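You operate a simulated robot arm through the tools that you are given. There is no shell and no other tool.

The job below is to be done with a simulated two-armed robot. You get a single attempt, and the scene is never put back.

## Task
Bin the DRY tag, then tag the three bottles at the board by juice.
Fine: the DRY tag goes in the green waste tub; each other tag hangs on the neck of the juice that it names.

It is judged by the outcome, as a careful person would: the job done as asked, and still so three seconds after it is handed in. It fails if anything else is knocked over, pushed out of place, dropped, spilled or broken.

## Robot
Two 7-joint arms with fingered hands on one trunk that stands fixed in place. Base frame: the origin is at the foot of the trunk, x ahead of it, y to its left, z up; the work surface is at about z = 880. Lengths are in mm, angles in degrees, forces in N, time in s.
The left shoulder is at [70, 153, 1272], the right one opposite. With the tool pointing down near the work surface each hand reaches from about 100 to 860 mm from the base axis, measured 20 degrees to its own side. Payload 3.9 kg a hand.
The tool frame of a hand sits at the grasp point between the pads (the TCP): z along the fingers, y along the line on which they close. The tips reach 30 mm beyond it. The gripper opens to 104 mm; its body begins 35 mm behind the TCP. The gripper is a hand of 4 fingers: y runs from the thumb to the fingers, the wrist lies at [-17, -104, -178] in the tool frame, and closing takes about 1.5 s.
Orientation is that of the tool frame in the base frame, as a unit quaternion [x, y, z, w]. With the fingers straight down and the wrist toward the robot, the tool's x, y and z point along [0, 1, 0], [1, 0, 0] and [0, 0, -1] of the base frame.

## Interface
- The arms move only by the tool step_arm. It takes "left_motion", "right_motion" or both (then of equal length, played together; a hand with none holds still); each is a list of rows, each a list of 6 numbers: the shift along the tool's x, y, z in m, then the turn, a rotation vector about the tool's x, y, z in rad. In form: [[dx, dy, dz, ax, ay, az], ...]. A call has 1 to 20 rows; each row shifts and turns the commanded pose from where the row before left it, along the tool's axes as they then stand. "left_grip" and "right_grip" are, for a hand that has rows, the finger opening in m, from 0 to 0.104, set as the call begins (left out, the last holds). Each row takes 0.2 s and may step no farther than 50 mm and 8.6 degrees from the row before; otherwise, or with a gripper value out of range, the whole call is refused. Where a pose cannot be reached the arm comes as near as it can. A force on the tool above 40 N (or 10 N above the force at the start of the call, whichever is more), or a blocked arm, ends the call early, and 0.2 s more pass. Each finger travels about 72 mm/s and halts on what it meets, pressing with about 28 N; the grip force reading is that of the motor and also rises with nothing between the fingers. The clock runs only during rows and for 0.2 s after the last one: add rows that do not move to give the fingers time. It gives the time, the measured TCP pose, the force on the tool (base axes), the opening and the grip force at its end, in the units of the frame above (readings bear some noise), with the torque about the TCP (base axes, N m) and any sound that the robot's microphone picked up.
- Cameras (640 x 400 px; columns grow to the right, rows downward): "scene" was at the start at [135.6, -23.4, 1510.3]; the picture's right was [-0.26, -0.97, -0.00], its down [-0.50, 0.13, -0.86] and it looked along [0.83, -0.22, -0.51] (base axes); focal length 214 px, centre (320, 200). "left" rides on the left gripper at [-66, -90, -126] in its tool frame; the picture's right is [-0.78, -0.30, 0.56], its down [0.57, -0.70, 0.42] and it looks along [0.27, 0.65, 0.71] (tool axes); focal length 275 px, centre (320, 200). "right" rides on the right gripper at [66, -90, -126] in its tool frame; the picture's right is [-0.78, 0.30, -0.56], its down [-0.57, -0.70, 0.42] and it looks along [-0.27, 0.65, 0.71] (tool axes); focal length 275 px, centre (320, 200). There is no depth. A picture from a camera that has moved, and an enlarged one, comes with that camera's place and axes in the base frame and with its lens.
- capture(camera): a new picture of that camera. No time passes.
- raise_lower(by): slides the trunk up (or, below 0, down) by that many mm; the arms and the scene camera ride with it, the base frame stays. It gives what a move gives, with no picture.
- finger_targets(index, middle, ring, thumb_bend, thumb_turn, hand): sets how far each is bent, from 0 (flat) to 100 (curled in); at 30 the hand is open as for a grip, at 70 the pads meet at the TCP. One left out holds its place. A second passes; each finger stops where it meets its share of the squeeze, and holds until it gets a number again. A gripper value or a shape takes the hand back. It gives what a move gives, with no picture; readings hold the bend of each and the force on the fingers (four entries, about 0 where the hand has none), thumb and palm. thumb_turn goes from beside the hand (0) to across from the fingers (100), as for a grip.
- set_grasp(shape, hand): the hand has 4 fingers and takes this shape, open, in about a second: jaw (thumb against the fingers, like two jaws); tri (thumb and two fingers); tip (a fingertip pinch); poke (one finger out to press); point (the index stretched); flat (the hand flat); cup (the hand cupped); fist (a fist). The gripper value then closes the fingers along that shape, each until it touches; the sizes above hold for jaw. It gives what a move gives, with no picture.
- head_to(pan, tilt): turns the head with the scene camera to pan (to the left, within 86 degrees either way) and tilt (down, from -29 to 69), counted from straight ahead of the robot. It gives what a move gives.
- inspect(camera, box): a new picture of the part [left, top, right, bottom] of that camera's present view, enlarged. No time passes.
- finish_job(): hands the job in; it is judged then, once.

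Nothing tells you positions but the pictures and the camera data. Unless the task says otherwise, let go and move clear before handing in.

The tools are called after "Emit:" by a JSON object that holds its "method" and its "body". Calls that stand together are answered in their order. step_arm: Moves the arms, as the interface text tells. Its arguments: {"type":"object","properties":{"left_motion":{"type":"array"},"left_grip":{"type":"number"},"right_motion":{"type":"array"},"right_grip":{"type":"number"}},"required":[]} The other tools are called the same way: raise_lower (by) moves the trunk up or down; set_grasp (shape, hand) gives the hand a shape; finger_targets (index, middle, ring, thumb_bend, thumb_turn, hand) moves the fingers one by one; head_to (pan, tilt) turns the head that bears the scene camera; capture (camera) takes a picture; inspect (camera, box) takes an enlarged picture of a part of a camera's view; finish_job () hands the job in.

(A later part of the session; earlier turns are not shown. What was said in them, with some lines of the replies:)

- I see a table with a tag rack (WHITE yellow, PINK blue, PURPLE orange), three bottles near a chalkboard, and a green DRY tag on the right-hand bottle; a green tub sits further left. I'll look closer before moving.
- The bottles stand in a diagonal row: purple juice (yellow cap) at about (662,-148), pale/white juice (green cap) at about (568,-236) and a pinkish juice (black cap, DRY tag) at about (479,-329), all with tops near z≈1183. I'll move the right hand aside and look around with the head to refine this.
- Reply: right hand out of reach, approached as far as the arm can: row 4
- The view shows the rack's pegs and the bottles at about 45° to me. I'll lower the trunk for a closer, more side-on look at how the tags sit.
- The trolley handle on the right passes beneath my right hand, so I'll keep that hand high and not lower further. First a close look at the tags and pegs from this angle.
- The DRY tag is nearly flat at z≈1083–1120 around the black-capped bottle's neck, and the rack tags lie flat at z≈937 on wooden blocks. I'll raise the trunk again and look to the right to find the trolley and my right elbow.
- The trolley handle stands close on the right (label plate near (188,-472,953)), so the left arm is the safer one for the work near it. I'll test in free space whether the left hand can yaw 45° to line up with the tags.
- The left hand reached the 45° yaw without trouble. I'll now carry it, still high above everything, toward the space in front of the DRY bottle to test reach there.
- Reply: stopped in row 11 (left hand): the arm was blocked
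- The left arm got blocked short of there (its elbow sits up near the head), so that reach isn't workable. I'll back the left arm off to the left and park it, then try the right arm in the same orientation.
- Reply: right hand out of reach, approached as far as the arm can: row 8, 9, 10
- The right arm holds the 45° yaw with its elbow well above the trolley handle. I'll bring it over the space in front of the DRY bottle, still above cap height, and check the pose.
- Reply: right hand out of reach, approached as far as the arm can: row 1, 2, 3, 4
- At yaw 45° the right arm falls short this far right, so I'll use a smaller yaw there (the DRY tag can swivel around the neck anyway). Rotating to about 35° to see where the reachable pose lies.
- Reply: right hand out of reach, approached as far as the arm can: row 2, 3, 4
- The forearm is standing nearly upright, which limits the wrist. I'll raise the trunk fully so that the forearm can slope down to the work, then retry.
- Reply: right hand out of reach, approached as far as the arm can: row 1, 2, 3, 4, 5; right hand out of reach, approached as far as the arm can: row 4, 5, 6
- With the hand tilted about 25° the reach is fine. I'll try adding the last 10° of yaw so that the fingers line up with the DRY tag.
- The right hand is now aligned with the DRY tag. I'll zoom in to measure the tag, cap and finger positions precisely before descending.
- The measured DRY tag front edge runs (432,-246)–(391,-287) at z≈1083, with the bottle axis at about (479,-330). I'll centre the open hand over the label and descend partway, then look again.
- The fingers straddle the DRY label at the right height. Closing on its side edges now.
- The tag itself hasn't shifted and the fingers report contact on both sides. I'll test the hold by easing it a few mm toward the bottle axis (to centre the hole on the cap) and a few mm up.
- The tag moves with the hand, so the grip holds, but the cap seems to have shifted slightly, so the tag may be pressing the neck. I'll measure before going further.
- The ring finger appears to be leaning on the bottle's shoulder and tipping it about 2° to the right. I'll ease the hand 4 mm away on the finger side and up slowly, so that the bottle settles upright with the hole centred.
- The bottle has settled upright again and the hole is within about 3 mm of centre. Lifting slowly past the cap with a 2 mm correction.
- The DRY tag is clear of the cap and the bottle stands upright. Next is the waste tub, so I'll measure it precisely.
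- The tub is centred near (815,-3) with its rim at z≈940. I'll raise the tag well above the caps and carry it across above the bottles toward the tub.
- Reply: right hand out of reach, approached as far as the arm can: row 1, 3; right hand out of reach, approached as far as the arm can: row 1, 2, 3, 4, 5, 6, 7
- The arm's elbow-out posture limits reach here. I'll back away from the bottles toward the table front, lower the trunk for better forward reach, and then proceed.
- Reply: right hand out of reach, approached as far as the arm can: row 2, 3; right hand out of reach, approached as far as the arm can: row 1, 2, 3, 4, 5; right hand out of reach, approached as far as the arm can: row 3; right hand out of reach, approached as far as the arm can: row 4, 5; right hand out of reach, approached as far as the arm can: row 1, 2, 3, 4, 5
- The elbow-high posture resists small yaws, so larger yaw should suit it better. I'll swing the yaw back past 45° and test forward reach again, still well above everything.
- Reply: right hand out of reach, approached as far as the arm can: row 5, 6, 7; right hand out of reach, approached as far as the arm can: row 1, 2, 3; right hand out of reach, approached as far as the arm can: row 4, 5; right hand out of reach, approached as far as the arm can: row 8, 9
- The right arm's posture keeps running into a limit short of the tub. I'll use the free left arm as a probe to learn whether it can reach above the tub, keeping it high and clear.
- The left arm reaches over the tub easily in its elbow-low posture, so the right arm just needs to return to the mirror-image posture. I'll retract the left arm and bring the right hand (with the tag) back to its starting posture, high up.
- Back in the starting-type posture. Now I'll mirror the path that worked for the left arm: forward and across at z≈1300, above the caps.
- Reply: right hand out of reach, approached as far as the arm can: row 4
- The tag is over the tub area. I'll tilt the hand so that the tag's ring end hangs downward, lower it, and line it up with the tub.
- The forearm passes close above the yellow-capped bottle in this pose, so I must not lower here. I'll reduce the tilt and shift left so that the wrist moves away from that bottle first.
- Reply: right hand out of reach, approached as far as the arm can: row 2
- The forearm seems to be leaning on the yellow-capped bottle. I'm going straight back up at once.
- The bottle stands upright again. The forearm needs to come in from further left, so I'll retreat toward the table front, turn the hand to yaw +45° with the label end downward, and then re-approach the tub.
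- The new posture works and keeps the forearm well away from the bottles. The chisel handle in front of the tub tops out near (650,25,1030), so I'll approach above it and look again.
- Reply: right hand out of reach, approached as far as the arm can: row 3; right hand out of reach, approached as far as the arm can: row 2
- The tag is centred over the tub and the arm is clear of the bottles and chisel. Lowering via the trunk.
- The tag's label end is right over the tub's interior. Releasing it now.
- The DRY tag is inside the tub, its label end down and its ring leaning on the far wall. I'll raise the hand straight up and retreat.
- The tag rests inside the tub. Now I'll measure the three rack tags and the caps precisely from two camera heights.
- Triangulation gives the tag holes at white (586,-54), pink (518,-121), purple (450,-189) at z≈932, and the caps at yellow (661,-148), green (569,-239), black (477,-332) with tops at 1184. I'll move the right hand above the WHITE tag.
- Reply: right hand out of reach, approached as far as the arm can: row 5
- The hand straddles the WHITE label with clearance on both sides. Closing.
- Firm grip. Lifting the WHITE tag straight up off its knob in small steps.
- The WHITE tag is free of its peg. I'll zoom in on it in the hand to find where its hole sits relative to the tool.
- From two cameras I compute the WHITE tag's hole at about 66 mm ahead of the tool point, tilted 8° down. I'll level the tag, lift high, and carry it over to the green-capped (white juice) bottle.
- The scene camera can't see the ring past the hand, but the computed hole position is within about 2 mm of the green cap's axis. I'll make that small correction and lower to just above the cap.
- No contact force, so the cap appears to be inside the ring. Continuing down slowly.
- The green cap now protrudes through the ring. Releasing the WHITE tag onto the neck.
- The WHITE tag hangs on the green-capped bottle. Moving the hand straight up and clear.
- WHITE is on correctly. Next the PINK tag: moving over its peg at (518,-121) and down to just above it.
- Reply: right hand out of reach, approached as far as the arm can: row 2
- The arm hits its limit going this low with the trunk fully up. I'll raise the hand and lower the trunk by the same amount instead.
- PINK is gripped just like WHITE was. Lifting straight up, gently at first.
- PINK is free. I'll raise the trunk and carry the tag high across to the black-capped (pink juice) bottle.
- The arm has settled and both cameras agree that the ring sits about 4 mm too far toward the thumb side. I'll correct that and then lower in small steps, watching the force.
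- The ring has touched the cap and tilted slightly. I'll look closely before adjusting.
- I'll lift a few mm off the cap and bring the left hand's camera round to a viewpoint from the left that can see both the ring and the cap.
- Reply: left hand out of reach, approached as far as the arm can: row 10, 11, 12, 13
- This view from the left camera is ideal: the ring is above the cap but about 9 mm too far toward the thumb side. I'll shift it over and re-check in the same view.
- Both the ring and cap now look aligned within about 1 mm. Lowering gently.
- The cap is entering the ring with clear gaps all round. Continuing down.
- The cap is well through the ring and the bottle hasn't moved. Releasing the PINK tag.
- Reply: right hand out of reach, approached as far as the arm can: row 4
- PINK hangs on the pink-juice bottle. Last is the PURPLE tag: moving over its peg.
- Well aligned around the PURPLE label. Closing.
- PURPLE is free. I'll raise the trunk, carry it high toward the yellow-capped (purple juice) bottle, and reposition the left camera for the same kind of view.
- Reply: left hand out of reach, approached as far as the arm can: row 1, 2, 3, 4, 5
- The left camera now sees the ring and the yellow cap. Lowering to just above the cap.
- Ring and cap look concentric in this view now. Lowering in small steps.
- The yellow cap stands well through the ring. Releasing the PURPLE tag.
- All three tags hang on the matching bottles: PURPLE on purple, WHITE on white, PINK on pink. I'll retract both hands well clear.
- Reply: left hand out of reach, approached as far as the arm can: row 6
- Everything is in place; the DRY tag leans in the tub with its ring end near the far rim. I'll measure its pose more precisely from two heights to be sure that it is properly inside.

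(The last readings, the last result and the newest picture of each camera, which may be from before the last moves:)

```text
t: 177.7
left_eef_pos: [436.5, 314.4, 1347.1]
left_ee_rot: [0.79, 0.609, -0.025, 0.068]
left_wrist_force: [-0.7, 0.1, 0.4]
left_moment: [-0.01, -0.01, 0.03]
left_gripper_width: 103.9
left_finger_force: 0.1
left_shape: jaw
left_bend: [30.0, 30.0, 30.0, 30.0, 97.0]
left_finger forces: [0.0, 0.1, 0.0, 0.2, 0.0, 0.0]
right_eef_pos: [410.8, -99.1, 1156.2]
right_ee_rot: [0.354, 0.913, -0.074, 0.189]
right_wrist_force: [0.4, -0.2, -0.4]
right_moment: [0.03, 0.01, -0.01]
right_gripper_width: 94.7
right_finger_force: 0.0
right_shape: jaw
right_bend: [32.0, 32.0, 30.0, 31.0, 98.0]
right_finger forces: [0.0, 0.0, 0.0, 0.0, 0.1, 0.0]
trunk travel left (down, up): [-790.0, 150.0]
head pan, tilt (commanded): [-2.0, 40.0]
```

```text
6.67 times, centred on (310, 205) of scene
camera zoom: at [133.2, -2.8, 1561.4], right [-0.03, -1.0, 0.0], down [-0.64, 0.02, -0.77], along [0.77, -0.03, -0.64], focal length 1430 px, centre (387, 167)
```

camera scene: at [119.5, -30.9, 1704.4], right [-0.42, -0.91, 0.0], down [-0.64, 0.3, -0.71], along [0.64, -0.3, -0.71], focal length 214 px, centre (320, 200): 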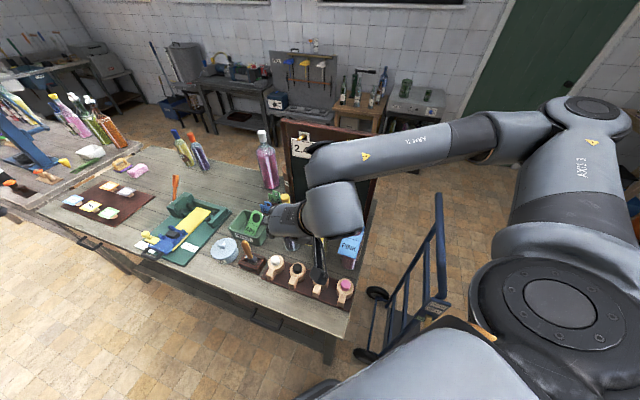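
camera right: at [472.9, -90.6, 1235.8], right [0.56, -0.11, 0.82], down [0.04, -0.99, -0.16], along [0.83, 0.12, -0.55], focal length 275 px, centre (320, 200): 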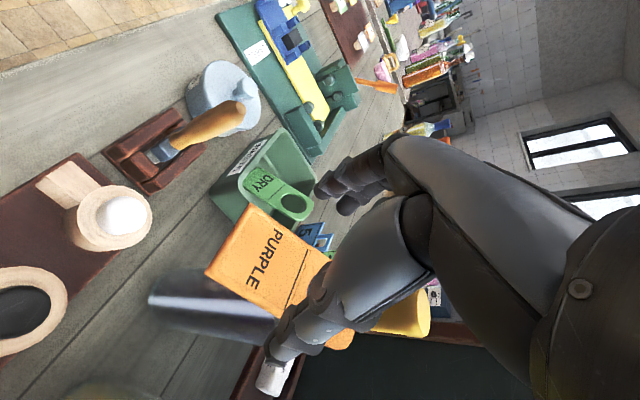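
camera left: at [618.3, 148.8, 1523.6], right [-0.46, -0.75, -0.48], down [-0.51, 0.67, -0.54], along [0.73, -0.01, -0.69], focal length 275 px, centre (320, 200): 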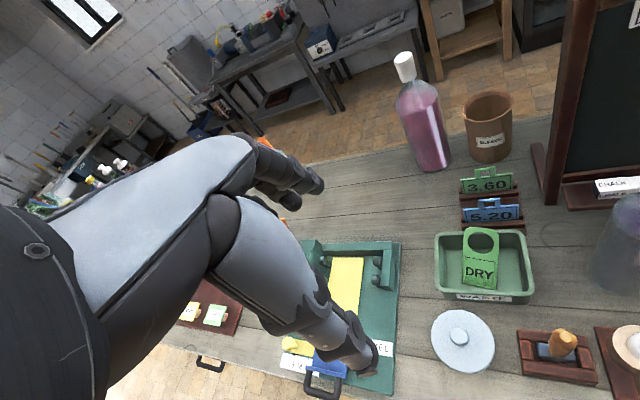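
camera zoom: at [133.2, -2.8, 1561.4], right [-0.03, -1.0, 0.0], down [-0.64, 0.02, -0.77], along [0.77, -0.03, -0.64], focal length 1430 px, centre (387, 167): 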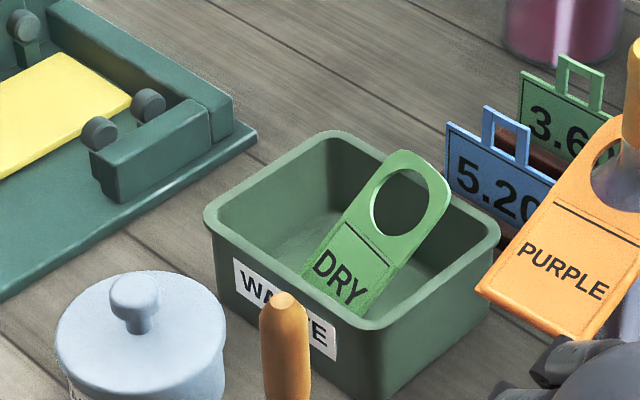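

The DRY tag's centre lies inside the tub well below the rim and it is at rest. I'll raise back up, pull the right hand further away, and take a final look at everything.

Emit:
{"method": "raise_lower", "body": {"by": 150}}

Emit:
{"method": "step_arm", "body": {"right_motion": [[0, -0.03, -0.02, 0, 0, 0], [0, -0.03, -0.02, 0, 0, 0], [0, -0.03, -0.02, 0, 0, 0], [0, 0, 0, 0, 0, 0], [0, 0, 0, 0, 0, 0]]}}

Emit:
{"method": "head_to", "body": {"pan": -15, "tilt": 40}}

Emit:
{"method": "capture", "body": {"camera": "scene"}}

Emit:
{"method": "inspect", "body": {"camera": "scene", "box": [250, 180, 410, 300]}}

Emit:
{"method": "capture", "body": {"camera": "left"}}

Emit:
{"method": "capture", "body": {"camera": "right"}}

```text
t: 179.5
left_eef_pos: [436.4, 314.4, 1496.2]
left_ee_rot: [0.789, 0.61, -0.025, 0.067]
left_wrist_force: [-0.2, 0.4, 0.0]
left_moment: [0.02, 0.03, -0.01]
left_gripper_width: 103.9
left_finger_force: 0.1
left_shape: jaw
left_bend: [30.0, 30.0, 30.0, 30.0, 97.0]
left_finger forces: [0.1, 0.0, 0.0, 0.0, 0.0, 0.0]
right_eef_pos: [409.8, -99.4, 1305.8]
right_ee_rot: [0.354, 0.913, -0.073, 0.19]
right_wrist_force: [0.5, -0.4, 0.6]
right_moment: [-0.01, -0.06, -0.01]
right_gripper_width: 94.6
right_finger_force: 0.1
right_shape: jaw
right_bend: [32.0, 32.0, 30.0, 31.0, 98.0]
right_finger forces: [0.1, 0.1, 0.1, 0.0, 0.0, 0.0]
trunk travel left (down, up): [-940.0, 0.0]
head pan, tilt (commanded): [-2.0, 40.0]
```

```text
t: 180.7
left_eef_pos: [436.2, 316.3, 1496.6]
left_ee_rot: [0.789, 0.61, -0.025, 0.067]
left_wrist_force: [-0.2, 0.8, 0.0]
left_moment: [0.01, 0.0, 0.0]
left_gripper_width: 103.6
left_finger_force: 0.2
left_shape: jaw
left_bend: [30.0, 30.0, 30.0, 30.0, 97.0]
left_finger forces: [0.1, 0.1, 0.1, 0.1, 0.0, 0.0]
right_eef_pos: [402.0, -105.1, 1309.9]
right_ee_rot: [0.354, 0.913, -0.074, 0.19]
right_wrist_force: [0.1, 0.8, 0.0]
right_moment: [0.02, 0.02, 0.02]
right_gripper_width: 94.5
right_finger_force: 0.0
right_shape: jaw
right_bend: [32.0, 32.0, 30.0, 31.0, 98.0]
right_finger forces: [0.1, 0.1, 0.1, 0.1, 0.0, 0.0]
right hand out of reach, approached as far as the arm can: row 1, 2, 3
trunk travel left (down, up): [-940.0, 0.0]
head pan, tilt (commanded): [-2.0, 40.0]
```

```text
t: 181.4
left_eef_pos: [436.9, 315.5, 1495.9]
left_ee_rot: [0.789, 0.61, -0.025, 0.068]
left_wrist_force: [0.0, 0.2, 0.3]
left_moment: [0.0, -0.01, -0.03]
left_gripper_width: 103.8
left_finger_force: 0.1
left_shape: jaw
left_bend: [30.0, 30.0, 30.0, 30.0, 97.0]
left_finger forces: [0.0, 0.0, 0.0, 0.0, 0.0, 0.0]
right_eef_pos: [402.2, -104.8, 1312.0]
right_ee_rot: [0.354, 0.913, -0.076, 0.189]
right_wrist_force: [-0.3, -0.6, -0.5]
right_moment: [0.04, 0.03, -0.03]
right_gripper_width: 94.7
right_finger_force: 0.1
right_shape: jaw
right_bend: [32.0, 32.0, 30.0, 31.0, 98.0]
right_finger forces: [0.0, 0.1, 0.0, 0.0, 0.0, 0.0]
trunk travel left (down, up): [-940.0, 0.0]
head pan, tilt (commanded): [-15.0, 40.0]
```

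```text
taken
camera scene: at [130.7, -21.9, 1711.3], right [-0.26, -0.97, 0.0], down [-0.62, 0.17, -0.77], along [0.74, -0.2, -0.64], focal length 214 px, centre (320, 200)
```

scene: 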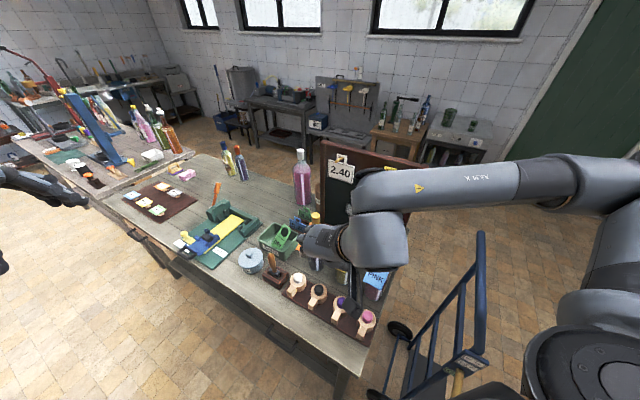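

```text
3.33 times, centred on (330, 240) of scene
camera zoom: at [130.7, -21.9, 1711.3], right [-0.26, -0.97, 0.0], down [-0.62, 0.17, -0.77], along [0.74, -0.2, -0.64], focal length 715 px, centre (287, 67)
```

zoom: 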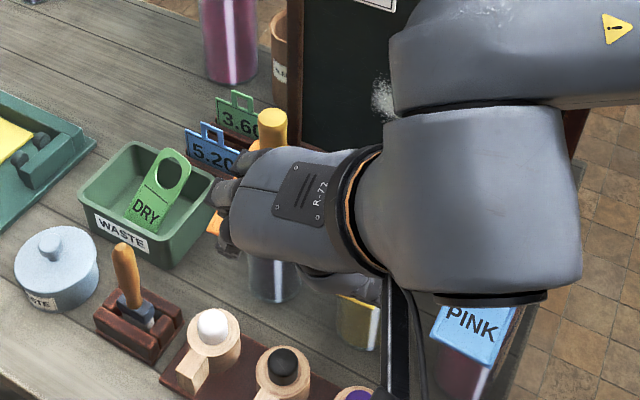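

```text
taken
camera left: at [326.6, 291.3, 1620.3], right [-0.46, -0.75, -0.48], down [-0.51, 0.67, -0.54], along [0.73, -0.01, -0.69], focal length 275 px, centre (320, 200)
```

left: 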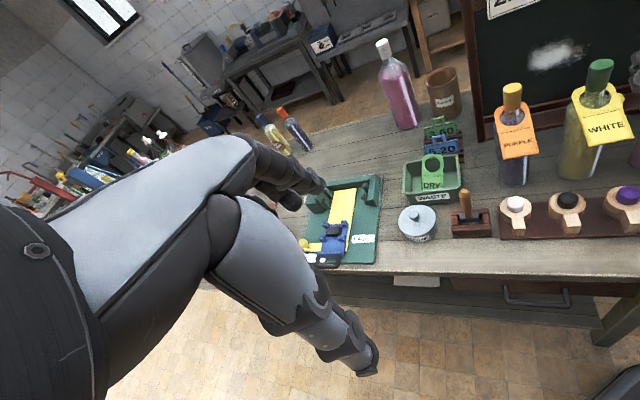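

```text
taken
camera right: at [258.7, -96.8, 1399.7], right [0.56, -0.11, 0.82], down [0.04, -0.99, -0.16], along [0.83, 0.12, -0.55], focal length 275 px, centre (320, 200)
```

right: 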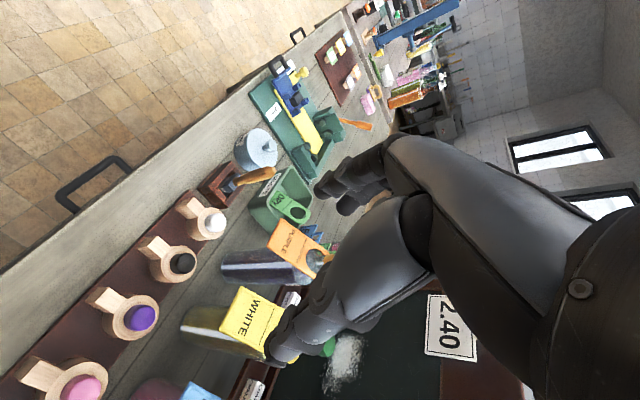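

Final check: PURPLE hangs on the purple juice (yellow cap), WHITE on the white juice (green cap), PINK on the pink juice (black cap). The DRY tag rests in the waste tub, leaning, with its ring end just over the far rim. The bottles are standing, both hands are empty and clear, and I'm handing in.

Emit:
{"method": "finish_job", "body": {}}

```text
The job is handed in.
```

I've handed the job in: all three bottles are tagged and the DRY tag is in the waste tub.

- **DRY tag:** it's in the green waste tub, but it leans rather than lies flat. Its label end is down inside, and the ring end sticks out a little over the far rim. It was still resting there at my last look before handing in.
- **PURPLE tag:** on the purple juice (yellow cap).
- **WHITE tag:** on the white juice (green cap).
- **PINK tag:** on the pink juice (black cap).

I tipped two bottles slightly along the way, and both settled upright:
- **Black-capped bottle:** a finger pushed it about 2° while I was taking the DRY tag off, and it may have shifted a few millimetres.
- **Yellow-capped bottle:** my forearm leaned it about 3° near the tub.

Nothing was knocked over, and I saw nothing dropped, spilled or broken. Both hands were empty and clear of the table when I handed in.
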